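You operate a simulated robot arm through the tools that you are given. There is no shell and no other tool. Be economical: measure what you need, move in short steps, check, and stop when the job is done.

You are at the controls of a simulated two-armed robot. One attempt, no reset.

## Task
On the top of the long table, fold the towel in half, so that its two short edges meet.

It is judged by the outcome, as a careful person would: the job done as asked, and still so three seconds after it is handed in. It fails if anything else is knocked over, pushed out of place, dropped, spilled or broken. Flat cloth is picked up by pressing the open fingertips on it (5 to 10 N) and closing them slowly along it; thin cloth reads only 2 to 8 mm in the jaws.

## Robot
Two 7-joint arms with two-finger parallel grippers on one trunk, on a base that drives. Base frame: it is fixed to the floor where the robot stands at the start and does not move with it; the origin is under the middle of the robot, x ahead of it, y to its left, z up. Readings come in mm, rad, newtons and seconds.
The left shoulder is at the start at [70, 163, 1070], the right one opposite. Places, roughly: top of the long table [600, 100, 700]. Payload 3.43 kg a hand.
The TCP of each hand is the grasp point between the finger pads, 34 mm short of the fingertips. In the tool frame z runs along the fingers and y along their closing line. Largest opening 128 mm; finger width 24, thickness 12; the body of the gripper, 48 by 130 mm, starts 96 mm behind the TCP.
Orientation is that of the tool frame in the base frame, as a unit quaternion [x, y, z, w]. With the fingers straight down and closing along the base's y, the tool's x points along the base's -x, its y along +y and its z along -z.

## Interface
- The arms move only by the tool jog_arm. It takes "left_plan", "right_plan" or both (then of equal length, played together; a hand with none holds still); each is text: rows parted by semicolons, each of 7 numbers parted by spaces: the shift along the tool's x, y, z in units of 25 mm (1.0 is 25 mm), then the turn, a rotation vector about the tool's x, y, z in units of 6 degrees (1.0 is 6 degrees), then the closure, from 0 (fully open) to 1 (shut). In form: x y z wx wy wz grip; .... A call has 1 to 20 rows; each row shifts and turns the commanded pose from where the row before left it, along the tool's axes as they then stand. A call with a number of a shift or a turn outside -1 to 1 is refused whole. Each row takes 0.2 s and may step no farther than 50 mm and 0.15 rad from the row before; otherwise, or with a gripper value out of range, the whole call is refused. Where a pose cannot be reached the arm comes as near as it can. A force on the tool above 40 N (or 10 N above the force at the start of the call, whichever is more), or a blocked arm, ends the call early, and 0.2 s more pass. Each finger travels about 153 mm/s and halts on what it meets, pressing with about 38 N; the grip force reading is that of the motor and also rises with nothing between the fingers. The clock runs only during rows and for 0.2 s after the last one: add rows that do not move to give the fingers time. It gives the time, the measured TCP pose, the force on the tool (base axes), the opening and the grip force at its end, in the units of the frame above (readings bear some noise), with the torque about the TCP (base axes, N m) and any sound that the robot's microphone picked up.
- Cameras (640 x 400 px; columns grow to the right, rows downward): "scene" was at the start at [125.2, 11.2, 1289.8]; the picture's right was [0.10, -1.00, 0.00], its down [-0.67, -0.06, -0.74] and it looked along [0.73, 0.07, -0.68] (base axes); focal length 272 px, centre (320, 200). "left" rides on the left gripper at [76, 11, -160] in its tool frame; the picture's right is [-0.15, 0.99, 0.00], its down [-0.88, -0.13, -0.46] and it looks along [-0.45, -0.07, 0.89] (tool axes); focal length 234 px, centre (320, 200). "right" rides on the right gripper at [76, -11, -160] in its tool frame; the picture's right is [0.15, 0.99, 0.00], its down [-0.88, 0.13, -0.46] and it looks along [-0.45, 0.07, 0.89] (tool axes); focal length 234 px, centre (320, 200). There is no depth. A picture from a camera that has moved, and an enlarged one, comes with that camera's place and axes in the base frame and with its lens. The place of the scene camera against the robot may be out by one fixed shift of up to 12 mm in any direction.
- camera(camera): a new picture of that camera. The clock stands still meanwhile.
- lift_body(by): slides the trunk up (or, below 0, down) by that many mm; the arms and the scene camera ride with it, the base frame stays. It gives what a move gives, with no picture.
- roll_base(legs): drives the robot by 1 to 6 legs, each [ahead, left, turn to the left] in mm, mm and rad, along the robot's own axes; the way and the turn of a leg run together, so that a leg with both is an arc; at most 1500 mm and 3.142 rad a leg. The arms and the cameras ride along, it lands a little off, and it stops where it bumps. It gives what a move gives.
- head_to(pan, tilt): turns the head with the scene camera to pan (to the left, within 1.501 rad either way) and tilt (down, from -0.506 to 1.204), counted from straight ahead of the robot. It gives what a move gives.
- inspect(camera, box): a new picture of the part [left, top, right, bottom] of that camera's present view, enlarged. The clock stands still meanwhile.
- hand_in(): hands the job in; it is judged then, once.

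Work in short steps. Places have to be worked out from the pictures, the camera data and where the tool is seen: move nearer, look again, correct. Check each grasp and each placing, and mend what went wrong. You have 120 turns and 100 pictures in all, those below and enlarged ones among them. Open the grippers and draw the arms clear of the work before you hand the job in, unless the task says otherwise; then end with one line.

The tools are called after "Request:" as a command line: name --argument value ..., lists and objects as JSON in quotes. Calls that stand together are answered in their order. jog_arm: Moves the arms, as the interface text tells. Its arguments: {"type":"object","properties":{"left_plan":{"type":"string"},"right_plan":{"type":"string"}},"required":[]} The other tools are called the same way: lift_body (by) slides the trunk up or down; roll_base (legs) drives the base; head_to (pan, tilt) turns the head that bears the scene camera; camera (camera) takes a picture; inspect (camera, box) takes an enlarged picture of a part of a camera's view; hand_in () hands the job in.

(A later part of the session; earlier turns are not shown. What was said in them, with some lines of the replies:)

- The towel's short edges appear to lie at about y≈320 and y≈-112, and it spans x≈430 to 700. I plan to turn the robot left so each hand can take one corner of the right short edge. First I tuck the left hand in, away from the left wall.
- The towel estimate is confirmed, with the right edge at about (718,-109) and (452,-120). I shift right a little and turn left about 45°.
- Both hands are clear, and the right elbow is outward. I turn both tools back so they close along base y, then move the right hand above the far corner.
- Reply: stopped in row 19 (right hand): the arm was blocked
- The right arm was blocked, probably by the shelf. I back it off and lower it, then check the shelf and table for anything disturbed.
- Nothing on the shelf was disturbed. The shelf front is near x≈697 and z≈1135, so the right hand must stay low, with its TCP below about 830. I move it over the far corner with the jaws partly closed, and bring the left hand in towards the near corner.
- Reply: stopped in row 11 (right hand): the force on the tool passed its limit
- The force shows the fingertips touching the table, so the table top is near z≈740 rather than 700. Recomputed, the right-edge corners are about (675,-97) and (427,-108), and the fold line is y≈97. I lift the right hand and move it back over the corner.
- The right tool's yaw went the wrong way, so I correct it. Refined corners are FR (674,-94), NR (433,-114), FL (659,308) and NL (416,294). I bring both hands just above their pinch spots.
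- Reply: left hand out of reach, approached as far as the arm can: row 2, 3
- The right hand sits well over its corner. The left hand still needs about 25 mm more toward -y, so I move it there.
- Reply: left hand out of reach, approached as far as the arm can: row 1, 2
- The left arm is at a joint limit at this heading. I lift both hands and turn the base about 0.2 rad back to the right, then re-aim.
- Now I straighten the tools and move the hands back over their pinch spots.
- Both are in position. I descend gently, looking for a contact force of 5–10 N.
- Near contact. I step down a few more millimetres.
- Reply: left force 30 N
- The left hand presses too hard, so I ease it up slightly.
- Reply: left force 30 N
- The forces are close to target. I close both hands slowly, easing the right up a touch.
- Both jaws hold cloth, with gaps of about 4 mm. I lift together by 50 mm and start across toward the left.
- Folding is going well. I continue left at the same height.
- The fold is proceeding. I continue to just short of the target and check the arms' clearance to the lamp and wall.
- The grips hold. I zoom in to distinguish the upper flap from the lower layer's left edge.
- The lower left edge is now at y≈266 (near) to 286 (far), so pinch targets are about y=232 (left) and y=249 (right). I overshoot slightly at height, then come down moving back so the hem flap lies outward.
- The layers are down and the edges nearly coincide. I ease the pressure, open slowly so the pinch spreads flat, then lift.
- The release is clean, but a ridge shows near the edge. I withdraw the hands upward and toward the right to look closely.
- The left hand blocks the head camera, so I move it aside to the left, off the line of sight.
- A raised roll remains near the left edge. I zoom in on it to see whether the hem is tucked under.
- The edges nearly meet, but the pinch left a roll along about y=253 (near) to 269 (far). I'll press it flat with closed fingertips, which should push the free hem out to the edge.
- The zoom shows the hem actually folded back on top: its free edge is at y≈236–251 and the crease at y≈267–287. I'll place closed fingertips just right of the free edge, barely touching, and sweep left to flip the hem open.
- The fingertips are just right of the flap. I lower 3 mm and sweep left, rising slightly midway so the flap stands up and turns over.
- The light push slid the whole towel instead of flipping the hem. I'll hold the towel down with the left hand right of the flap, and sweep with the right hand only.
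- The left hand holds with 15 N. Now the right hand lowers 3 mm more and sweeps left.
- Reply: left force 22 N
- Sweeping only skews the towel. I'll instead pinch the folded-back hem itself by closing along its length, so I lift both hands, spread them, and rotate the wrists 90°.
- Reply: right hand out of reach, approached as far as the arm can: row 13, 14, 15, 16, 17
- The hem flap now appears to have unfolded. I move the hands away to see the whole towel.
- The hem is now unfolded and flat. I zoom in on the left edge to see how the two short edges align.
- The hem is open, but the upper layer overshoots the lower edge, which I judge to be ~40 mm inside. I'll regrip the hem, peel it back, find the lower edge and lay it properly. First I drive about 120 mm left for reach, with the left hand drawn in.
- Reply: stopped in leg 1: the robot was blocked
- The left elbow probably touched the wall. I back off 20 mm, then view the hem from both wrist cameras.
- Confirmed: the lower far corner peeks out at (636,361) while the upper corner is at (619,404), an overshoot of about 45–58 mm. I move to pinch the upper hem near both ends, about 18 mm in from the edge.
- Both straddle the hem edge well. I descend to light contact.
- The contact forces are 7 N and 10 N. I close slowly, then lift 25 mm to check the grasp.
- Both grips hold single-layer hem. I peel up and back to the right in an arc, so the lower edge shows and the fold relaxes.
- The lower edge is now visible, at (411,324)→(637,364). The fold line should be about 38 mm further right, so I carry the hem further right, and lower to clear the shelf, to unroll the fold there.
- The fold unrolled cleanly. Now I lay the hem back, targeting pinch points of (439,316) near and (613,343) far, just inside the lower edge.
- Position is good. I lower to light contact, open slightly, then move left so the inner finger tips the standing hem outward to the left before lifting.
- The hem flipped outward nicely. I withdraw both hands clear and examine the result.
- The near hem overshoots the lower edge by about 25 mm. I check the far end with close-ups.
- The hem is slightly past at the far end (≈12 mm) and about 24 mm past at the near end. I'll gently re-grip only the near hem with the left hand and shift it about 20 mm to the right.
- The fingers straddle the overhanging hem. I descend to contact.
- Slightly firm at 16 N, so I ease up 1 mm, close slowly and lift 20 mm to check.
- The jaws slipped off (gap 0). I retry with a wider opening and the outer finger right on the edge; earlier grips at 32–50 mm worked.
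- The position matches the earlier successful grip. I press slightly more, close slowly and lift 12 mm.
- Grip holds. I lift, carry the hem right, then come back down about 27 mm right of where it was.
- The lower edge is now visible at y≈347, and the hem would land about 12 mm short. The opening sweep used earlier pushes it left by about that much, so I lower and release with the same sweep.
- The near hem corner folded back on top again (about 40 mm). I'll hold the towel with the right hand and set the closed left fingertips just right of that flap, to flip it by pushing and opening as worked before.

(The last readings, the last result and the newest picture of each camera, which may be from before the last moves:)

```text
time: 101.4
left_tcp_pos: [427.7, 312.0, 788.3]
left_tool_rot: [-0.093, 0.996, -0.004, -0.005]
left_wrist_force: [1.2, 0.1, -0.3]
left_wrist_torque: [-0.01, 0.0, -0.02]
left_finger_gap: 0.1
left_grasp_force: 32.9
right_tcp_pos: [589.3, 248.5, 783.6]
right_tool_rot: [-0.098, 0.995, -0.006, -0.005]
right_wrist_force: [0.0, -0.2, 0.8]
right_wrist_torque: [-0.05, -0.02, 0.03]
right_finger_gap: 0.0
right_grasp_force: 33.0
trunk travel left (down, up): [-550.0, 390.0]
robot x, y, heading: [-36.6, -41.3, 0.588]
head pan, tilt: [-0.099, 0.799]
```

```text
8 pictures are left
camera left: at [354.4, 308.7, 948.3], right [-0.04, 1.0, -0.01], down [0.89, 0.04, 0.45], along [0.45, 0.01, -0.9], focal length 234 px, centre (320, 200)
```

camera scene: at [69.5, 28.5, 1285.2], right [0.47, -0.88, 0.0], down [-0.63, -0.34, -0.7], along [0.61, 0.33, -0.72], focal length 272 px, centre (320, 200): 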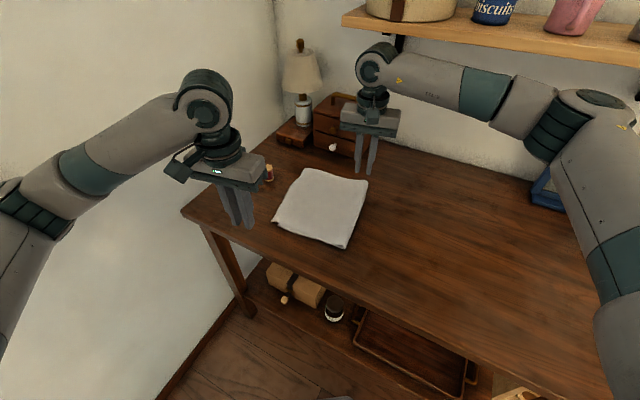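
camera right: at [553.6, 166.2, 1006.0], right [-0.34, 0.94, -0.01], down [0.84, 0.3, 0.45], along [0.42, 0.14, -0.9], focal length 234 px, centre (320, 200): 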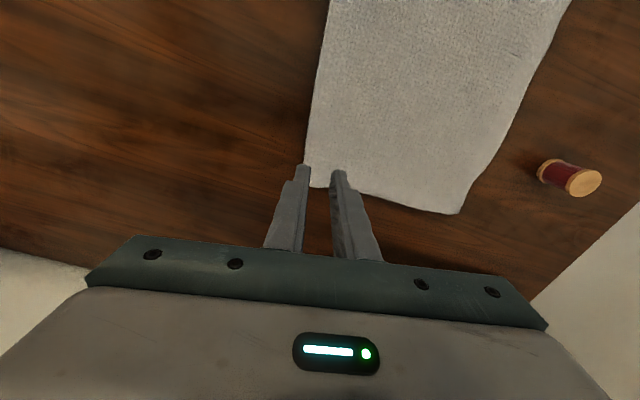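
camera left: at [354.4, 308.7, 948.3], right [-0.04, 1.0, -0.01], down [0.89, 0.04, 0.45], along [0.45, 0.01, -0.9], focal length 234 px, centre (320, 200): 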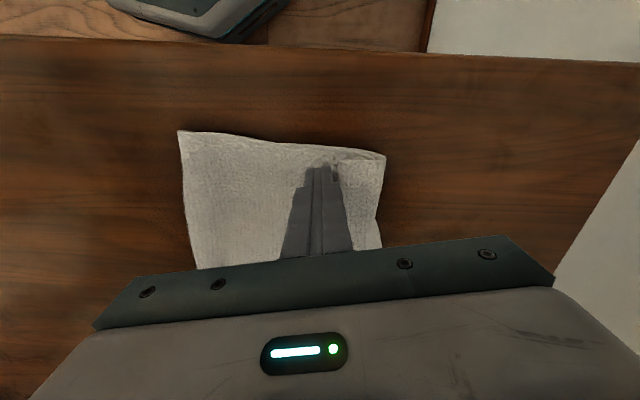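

The free edge sits right against the fingertips. I press the right hand to hold, push the left into the flap, then open while rising to flip it over.

Request:
jog_arm --left_plan "0 0 0 0 0 0 1;0 0 0.15 0 0 0 1;0 0.25 0 0 0 0 1;0 0.25 0 0 0 0 1;0 0.25 0 0 0 0 1;0 0.25 0 0 0 0 1;0 0.2 -0.15 0 0 0 0.7;0 0.3 -0.15 0 0 0 0.45;0 0.4 -0.2 0 0 0 0.45;0 0.4 -0.3 0 0 0 0.45;0 0.3 -0.8 0 0 0 0.45;0 0 -0.8 0 0 0 0.45;0 0 0 0 0 0 0.45" --right_plan "0 0 0.1 0 0 0 1;0 0 0.05 0 0 0 1;0 0 0 0 0 0 1;0 0 0 0 0 0 1;0 0 0 0 0 0 1;0 0 0 0 0 0 1;0 0 0 0 0 0 1;0 0 0 0 0 0 1;0 0 0 0 0 0 1;0 0 0 0 0 0 1;0 0 0 0 0 0 1;0 0 0 0 0 0 1;0 0 0 0 0 0 1"

Request:
camera --camera "left"

```text
time: 104.2
left_tcp_pos: [418.6, 377.0, 842.9]
left_tool_rot: [-0.093, 0.996, -0.004, -0.005]
left_wrist_force: [-0.1, -0.1, 0.2]
left_wrist_torque: [0.01, -0.01, 0.0]
left_finger_gap: 70.5
left_grasp_force: 0.0
right_tcp_pos: [588.0, 247.8, 780.9]
right_tool_rot: [-0.097, 0.995, -0.007, -0.004]
right_wrist_force: [0.3, 0.4, 4.9]
right_wrist_torque: [0.03, -0.03, -0.02]
right_finger_gap: 0.0
right_grasp_force: 33.1
trunk travel left (down, up): [-550.0, 390.0]
robot x, y, heading: [-35.1, -38.2, 0.586]
head pan, tilt: [-0.099, 0.799]
```

```text
7 pictures are left
camera left: at [342.8, 373.8, 1003.5], right [-0.04, 1.0, -0.01], down [0.89, 0.04, 0.45], along [0.45, 0.01, -0.9], focal length 234 px, centre (320, 200)
```

left: 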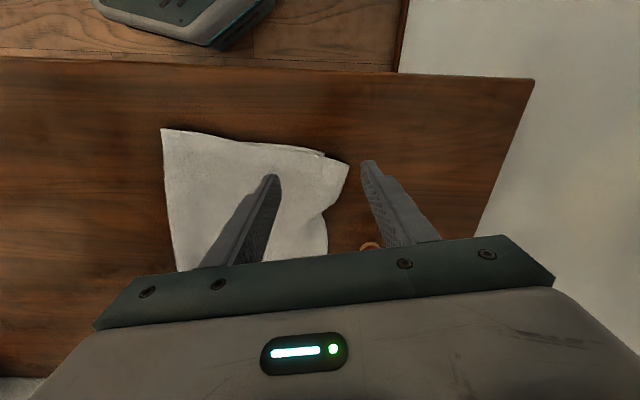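

The flap flipped open again. I draw the left hand back and raise the right hand to see the overall result.

Request:
jog_arm --left_plan "0 0 -0.6 0 0 0 0.45;1 0 0 0 0 0 0.6;1 0 0 0 0 0 0.8;1 0 0 0 0 0 0.8;0.6 0 0 0 0 0 0.8;0 0 0 0 0 0 0.8;0 0 0 0 0 0 0.8" --right_plan "0 0 -0.5 0 0 0 1;0 0 -0.8 0 0 0 1;0 -0.8 -0.8 0 0 0 1;-0.3 -1 0 0 0 0 1;-0.3 -1 0 0 0 0 1;0 -1 0 0 0 0 1;0 -1 0 0 0 0 1"

Request:
inspect --camera "scene" --box '[250, 150, 378, 250]'

```text
time: 105.8
left_tcp_pos: [329.3, 359.9, 860.7]
left_tool_rot: [-0.094, 0.996, -0.002, -0.005]
left_wrist_force: [0.3, 0.0, 0.3]
left_wrist_torque: [-0.01, -0.01, 0.02]
left_finger_gap: 25.8
left_grasp_force: 0.0
right_tcp_pos: [627.9, 133.2, 833.9]
right_tool_rot: [-0.098, 0.995, -0.005, -0.004]
right_wrist_force: [1.1, -0.3, 0.4]
right_wrist_torque: [-0.01, 0.02, 0.02]
right_finger_gap: 0.3
right_grasp_force: 33.0
trunk travel left (down, up): [-550.0, 390.0]
robot x, y, heading: [-39.2, -39.7, 0.587]
head pan, tilt: [-0.099, 0.799]
```

```text
4.00 times, centred on (314, 200) of scene
camera zoom: at [69.5, 28.6, 1285.2], right [0.47, -0.88, 0.0], down [-0.63, -0.34, -0.7], along [0.61, 0.33, -0.72], focal length 1088 px, centre (344, 200)
```

zoom: 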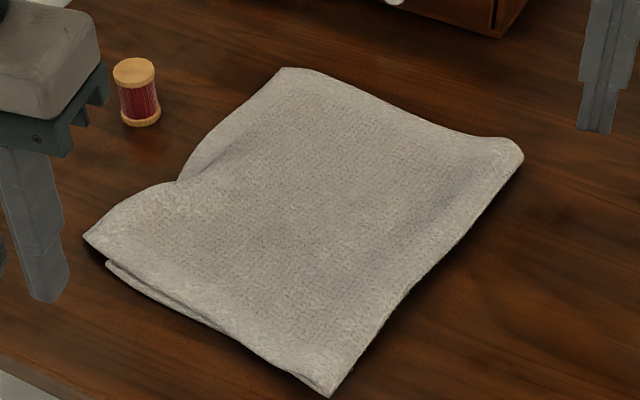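

Only the near hem corner still sticks out by about 28 mm. I'll press closed fingertips lightly on that single-layer overhang and drag it back about 20 mm.

Request:
jog_arm --left_plan "-0.845 0.118 0 0 0 0 1;-0.845 0.118 0 0 0 0 1;-0.845 0.118 0 0 0 0 1;-0.845 0.118 0 0 0 0 1;-0.845 0.118 0.4 0 0 0 1;0 0 0.8 0 0 0 1;0 0 0.8 0 0 0 1;0 0 0.8 0 0 0 1;0 0 0.35 0 0 0 1;0 0 0 0 0 0 1"

Request:
camera --camera "left"

```text
time: 108.0
left_tcp_pos: [427.7, 394.0, 778.5]
left_tool_rot: [-0.093, 0.996, -0.004, -0.005]
left_wrist_force: [-0.6, 0.2, 3.9]
left_wrist_torque: [-0.01, 0.01, -0.02]
left_finger_gap: 0.0
left_grasp_force: 32.8
right_tcp_pos: [627.7, 133.4, 833.6]
right_tool_rot: [-0.097, 0.995, -0.006, -0.004]
right_wrist_force: [-0.3, -0.3, -0.6]
right_wrist_torque: [-0.02, -0.01, 0.01]
right_finger_gap: 0.0
right_grasp_force: 32.9
trunk travel left (down, up): [-550.0, 390.0]
robot x, y, heading: [-35.4, -38.2, 0.586]
head pan, tilt: [-0.099, 0.799]
```

```text
5 pictures are left
camera left: at [353.4, 390.6, 939.6], right [-0.04, 1.0, -0.01], down [0.89, 0.04, 0.45], along [0.45, 0.01, -0.9], focal length 234 px, centre (320, 200)
```

left: 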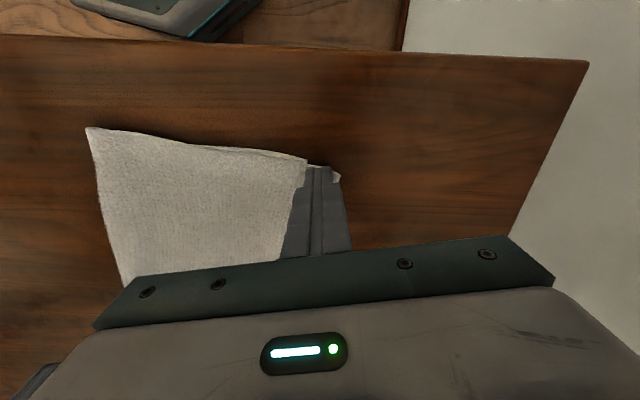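

The finger sits on the overhang with about 4 N. I drag right 22 mm, rising slightly as it reaches the lower layer, then lift and withdraw.

Request:
jog_arm --left_plan "0 0 0.02 0 0 0 1;0 -0.2 0 0 0 0 1;0 -0.2 0 0 0 0 1;0 -0.2 -0.02 0 0 0 1;0 -0.2 -0.04 0 0 0 1;0 -0.15 -0.06 0 0 0 1;0 0 0 0 0 0 1;0 0 -0.5 0 0 0 1;0 0 -0.8 0 0 0 1;0 0 -0.8 0 0 0 1;0.8 0 0 0 0 0 1;1 0 0 0 0 0 1;1 0 0 0 0 0 1;0 0 0 0 0 0 1"

Request:
inspect --camera "scene" --box '[250, 150, 378, 250]'

```text
time: 111.0
left_tcp_pos: [366.0, 355.4, 833.9]
left_tool_rot: [-0.093, 0.996, -0.003, -0.007]
left_wrist_force: [0.0, -0.3, 0.3]
left_wrist_torque: [0.0, 0.03, -0.01]
left_finger_gap: 0.0
left_grasp_force: 32.6
right_tcp_pos: [627.8, 132.8, 833.1]
right_tool_rot: [-0.096, 0.995, -0.006, -0.005]
right_wrist_force: [-0.3, -0.6, 0.0]
right_wrist_torque: [0.01, 0.03, 0.01]
right_finger_gap: 0.1
right_grasp_force: 33.0
trunk travel left (down, up): [-550.0, 390.0]
robot x, y, heading: [-35.0, -35.7, 0.59]
head pan, tilt: [-0.099, 0.799]
```

```text
4.00 times, centred on (314, 200) of scene
camera zoom: at [69.9, 29.3, 1285.1], right [0.47, -0.88, 0.0], down [-0.63, -0.34, -0.7], along [0.61, 0.33, -0.72], focal length 1088 px, centre (344, 200)
```

zoom: 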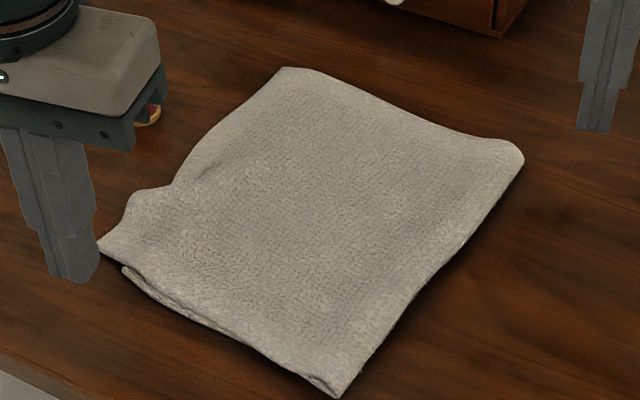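

The drag moved both layers together, so the near corner still overhangs about 25 mm. I'll try one careful pinch there: grip, lift a little, move only to the right, lower and open, without the leftward return that caused the fold-back.

Request:
jog_arm --left_plan "-0.81 0.125 0 0 0 0 0.7;-0.81 0.125 0 0 0 0 0.7;-0.81 0.125 0 0 0 0 0.7;-0.81 0.125 0 0 0 0 0.7;0 0 0.6 0 0 0 0.7;0 0 0.7 0 0 0 0.7;0 0 0.6 0 0 0 0.7;0 0 0 0 0 0 0.7"

Request:
camera --camera "left"

```text
time: 112.8
left_tcp_pos: [441.6, 383.6, 785.9]
left_tool_rot: [-0.093, 0.996, -0.004, -0.006]
left_wrist_force: [0.5, 0.2, 0.6]
left_wrist_torque: [-0.02, 0.0, 0.02]
left_finger_gap: 38.5
left_grasp_force: 0.0
right_tcp_pos: [628.1, 134.5, 833.8]
right_tool_rot: [-0.097, 0.995, -0.006, -0.005]
right_wrist_force: [-0.4, -0.6, 0.7]
right_wrist_torque: [-0.02, -0.01, 0.0]
right_finger_gap: 0.0
right_grasp_force: 32.7
trunk travel left (down, up): [-550.0, 390.0]
robot x, y, heading: [-39.2, -39.8, 0.588]
head pan, tilt: [-0.099, 0.799]
```

```text
3 pictures are left
camera left: at [367.7, 380.6, 946.8], right [-0.04, 1.0, -0.01], down [0.89, 0.04, 0.45], along [0.45, 0.01, -0.9], focal length 234 px, centre (320, 200)
```

left: 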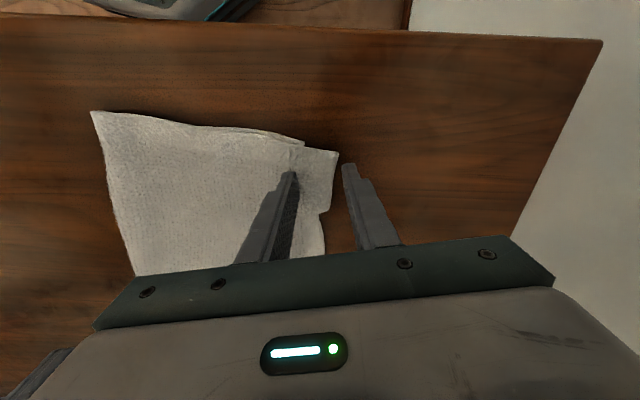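

Well placed; I shift 4 mm right, descend to contact and close slowly.

Request:
jog_arm --left_plan "0 -0.15 0 0 0 0 0.7;0 0 0.2 0 0 0 0.7;0 0 0.1 0 0 0 0.7;0 0 0 0 0 0 0.7;0 0 0 0 0 0 0.73;0 0 0 0 0 0 0.76;0 0 0 0 0 0 0.79;0 0 0 0 0 0 0.82;0 0 0 0 0 0 0.85;0 0 0 0 0 0 0.88;0 0 0 0 0 0 0.91;0 0 0 0 0 0 0.94;0 0 0 0 0 0 0.97;0 0 0 0 0 0 1;0 0 0 0 0 0 1;0 0 0 0 0 0 1;0 0 -0.3 0 0 0 1;0 0 0 0 0 0 1"

```text
time: 116.6
left_tcp_pos: [442.6, 381.3, 785.7]
left_tool_rot: [-0.093, 0.996, -0.003, -0.006]
left_wrist_force: [-0.5, 0.0, 1.2]
left_wrist_torque: [0.02, 0.01, 0.0]
left_finger_gap: 4.6
left_grasp_force: 38.1
right_tcp_pos: [627.7, 135.3, 833.9]
right_tool_rot: [-0.097, 0.995, -0.006, -0.004]
right_wrist_force: [-0.3, 0.3, 0.6]
right_wrist_torque: [-0.03, 0.0, 0.03]
right_finger_gap: 0.0
right_grasp_force: 33.4
trunk travel left (down, up): [-550.0, 390.0]
robot x, y, heading: [-33.7, -37.1, 0.591]
head pan, tilt: [-0.099, 0.799]
```

Gripped (4.6 mm). Now I lift 15 mm, move right 27 mm, lower, open gently and lift straight off.

Request:
jog_arm --left_plan "0 0 -0.6 0 0 0 1;0 -0.4 0 0 0 0 1;0 -0.4 0 0 0 0 1;0 -0.3 0 0 0 0 1;0 0 0.4 0 0 0 1;0 0 0.2 0 0 0 1;0 0 0 0 0 0 0.96;0 0 0 0 0 0 0.92;0 0 0 0 0 0 0.88;0 0 0 0 0 0 0.84;0 0 0 0 0 0 0.8;0 0 -0.2 0 0 0 0.76;0 0 -0.6 0 0 0 0.76;0 0 -0.8 0 0 0 0.76;0 0 -0.8 0 0 0 0.76;0.8 0 0 0 0 0 0.76;1 0 0 0 0 0 0.76;1 0 0 0 0 0 0.76;1 0 0 0 0 0 0.76;0 0 0 0 0 0 0.76"

Request:
inspect --camera "scene" --box '[250, 150, 378, 250]'

```text
time: 120.8
left_tcp_pos: [354.9, 335.7, 847.3]
left_tool_rot: [-0.093, 0.996, -0.004, -0.007]
left_wrist_force: [0.0, 0.1, -0.1]
left_wrist_torque: [-0.01, 0.07, -0.01]
left_finger_gap: 30.8
left_grasp_force: 0.1
right_tcp_pos: [627.2, 133.9, 832.3]
right_tool_rot: [-0.098, 0.995, -0.006, -0.005]
right_wrist_force: [1.1, -0.1, -0.5]
right_wrist_torque: [0.0, 0.03, 0.01]
right_finger_gap: 0.0
right_grasp_force: 32.9
trunk travel left (down, up): [-550.0, 390.0]
robot x, y, heading: [-38.5, -36.1, 0.585]
head pan, tilt: [-0.099, 0.799]
```

```text
4.00 times, centred on (314, 200) of scene
camera zoom: at [69.9, 29.4, 1285.1], right [0.47, -0.88, 0.0], down [-0.63, -0.34, -0.7], along [0.61, 0.33, -0.72], focal length 1088 px, centre (344, 200)
```

zoom: 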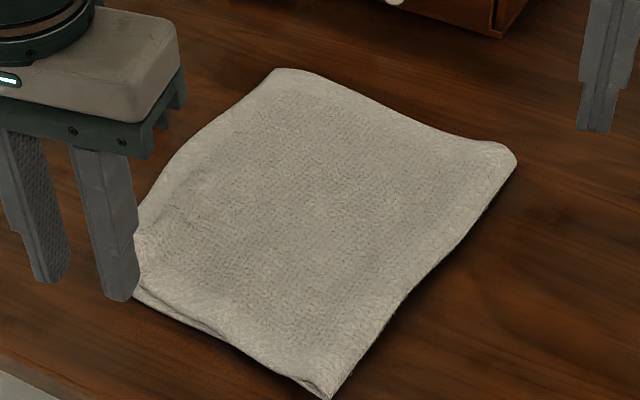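

The near corner now lies close to the lower edge with no fold-back. I draw both arms well clear, open the grippers, and take a final look.

Request:
jog_arm --left_plan "0.5 0.3 -1 0 0 0 0.5;0.5 0.5 -1 0 0 0 0.2;0.3 0.5 -0.5 0 0 0 0;0 0.5 0 0 0 0 0;0 0 0 0 0 0 0;0 0 0 0 0 0 0;0 0 0 0 0 0 0" --right_plan "0.2 -1 0 0 0 0 0.8;0.2 -1 0 0 0 0 0.5;0.2 -1 0 0 0 0 0.2;0.2 -1 0 0 0 0 0;0.2 -1 0 0 0 0 0;0.2 -1 0 0 0 0 0;0 0 0 0 0 0 0"

Request:
inspect --camera "scene" --box '[250, 150, 378, 250]'

```text
time: 122.4
left_tcp_pos: [315.3, 376.1, 910.1]
left_tool_rot: [-0.093, 0.996, -0.005, -0.007]
left_wrist_force: [0.0, 0.7, 0.3]
left_wrist_torque: [0.02, -0.01, 0.0]
left_finger_gap: 128.2
left_grasp_force: 0.0
right_tcp_pos: [629.8, -17.5, 835.8]
right_tool_rot: [-0.097, 0.995, -0.006, -0.005]
right_wrist_force: [0.0, 0.3, -1.2]
right_wrist_torque: [0.01, -0.01, 0.0]
right_finger_gap: 128.1
right_grasp_force: 0.1
trunk travel left (down, up): [-550.0, 390.0]
robot x, y, heading: [-34.4, -42.3, 0.593]
head pan, tilt: [-0.099, 0.799]
```

```text
4.00 times, centred on (314, 200) of scene
camera zoom: at [69.4, 30.1, 1285.1], right [0.47, -0.88, 0.0], down [-0.63, -0.34, -0.7], along [0.61, 0.33, -0.72], focal length 1088 px, centre (344, 200)
```

zoom: 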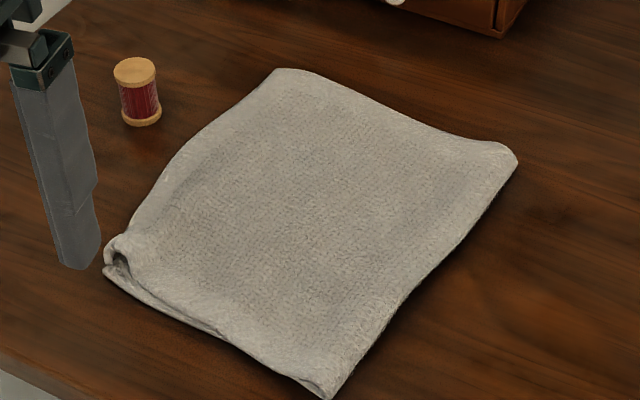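

The short edges now meet along the left side, with only a slight curl at the near corner. The spool and everything else in view stand as before, and both arms are open and clear, so I hand in.

Request:
hand_in

```text
The job is handed in.
```

The towel is folded in half on the long table with its two short edges meeting to within roughly 10–15 mm. It now sits further left and turned about 10 degrees, with a small curl at the near corner; the right arm bumped the shelf once, but I saw nothing knocked over or moved.
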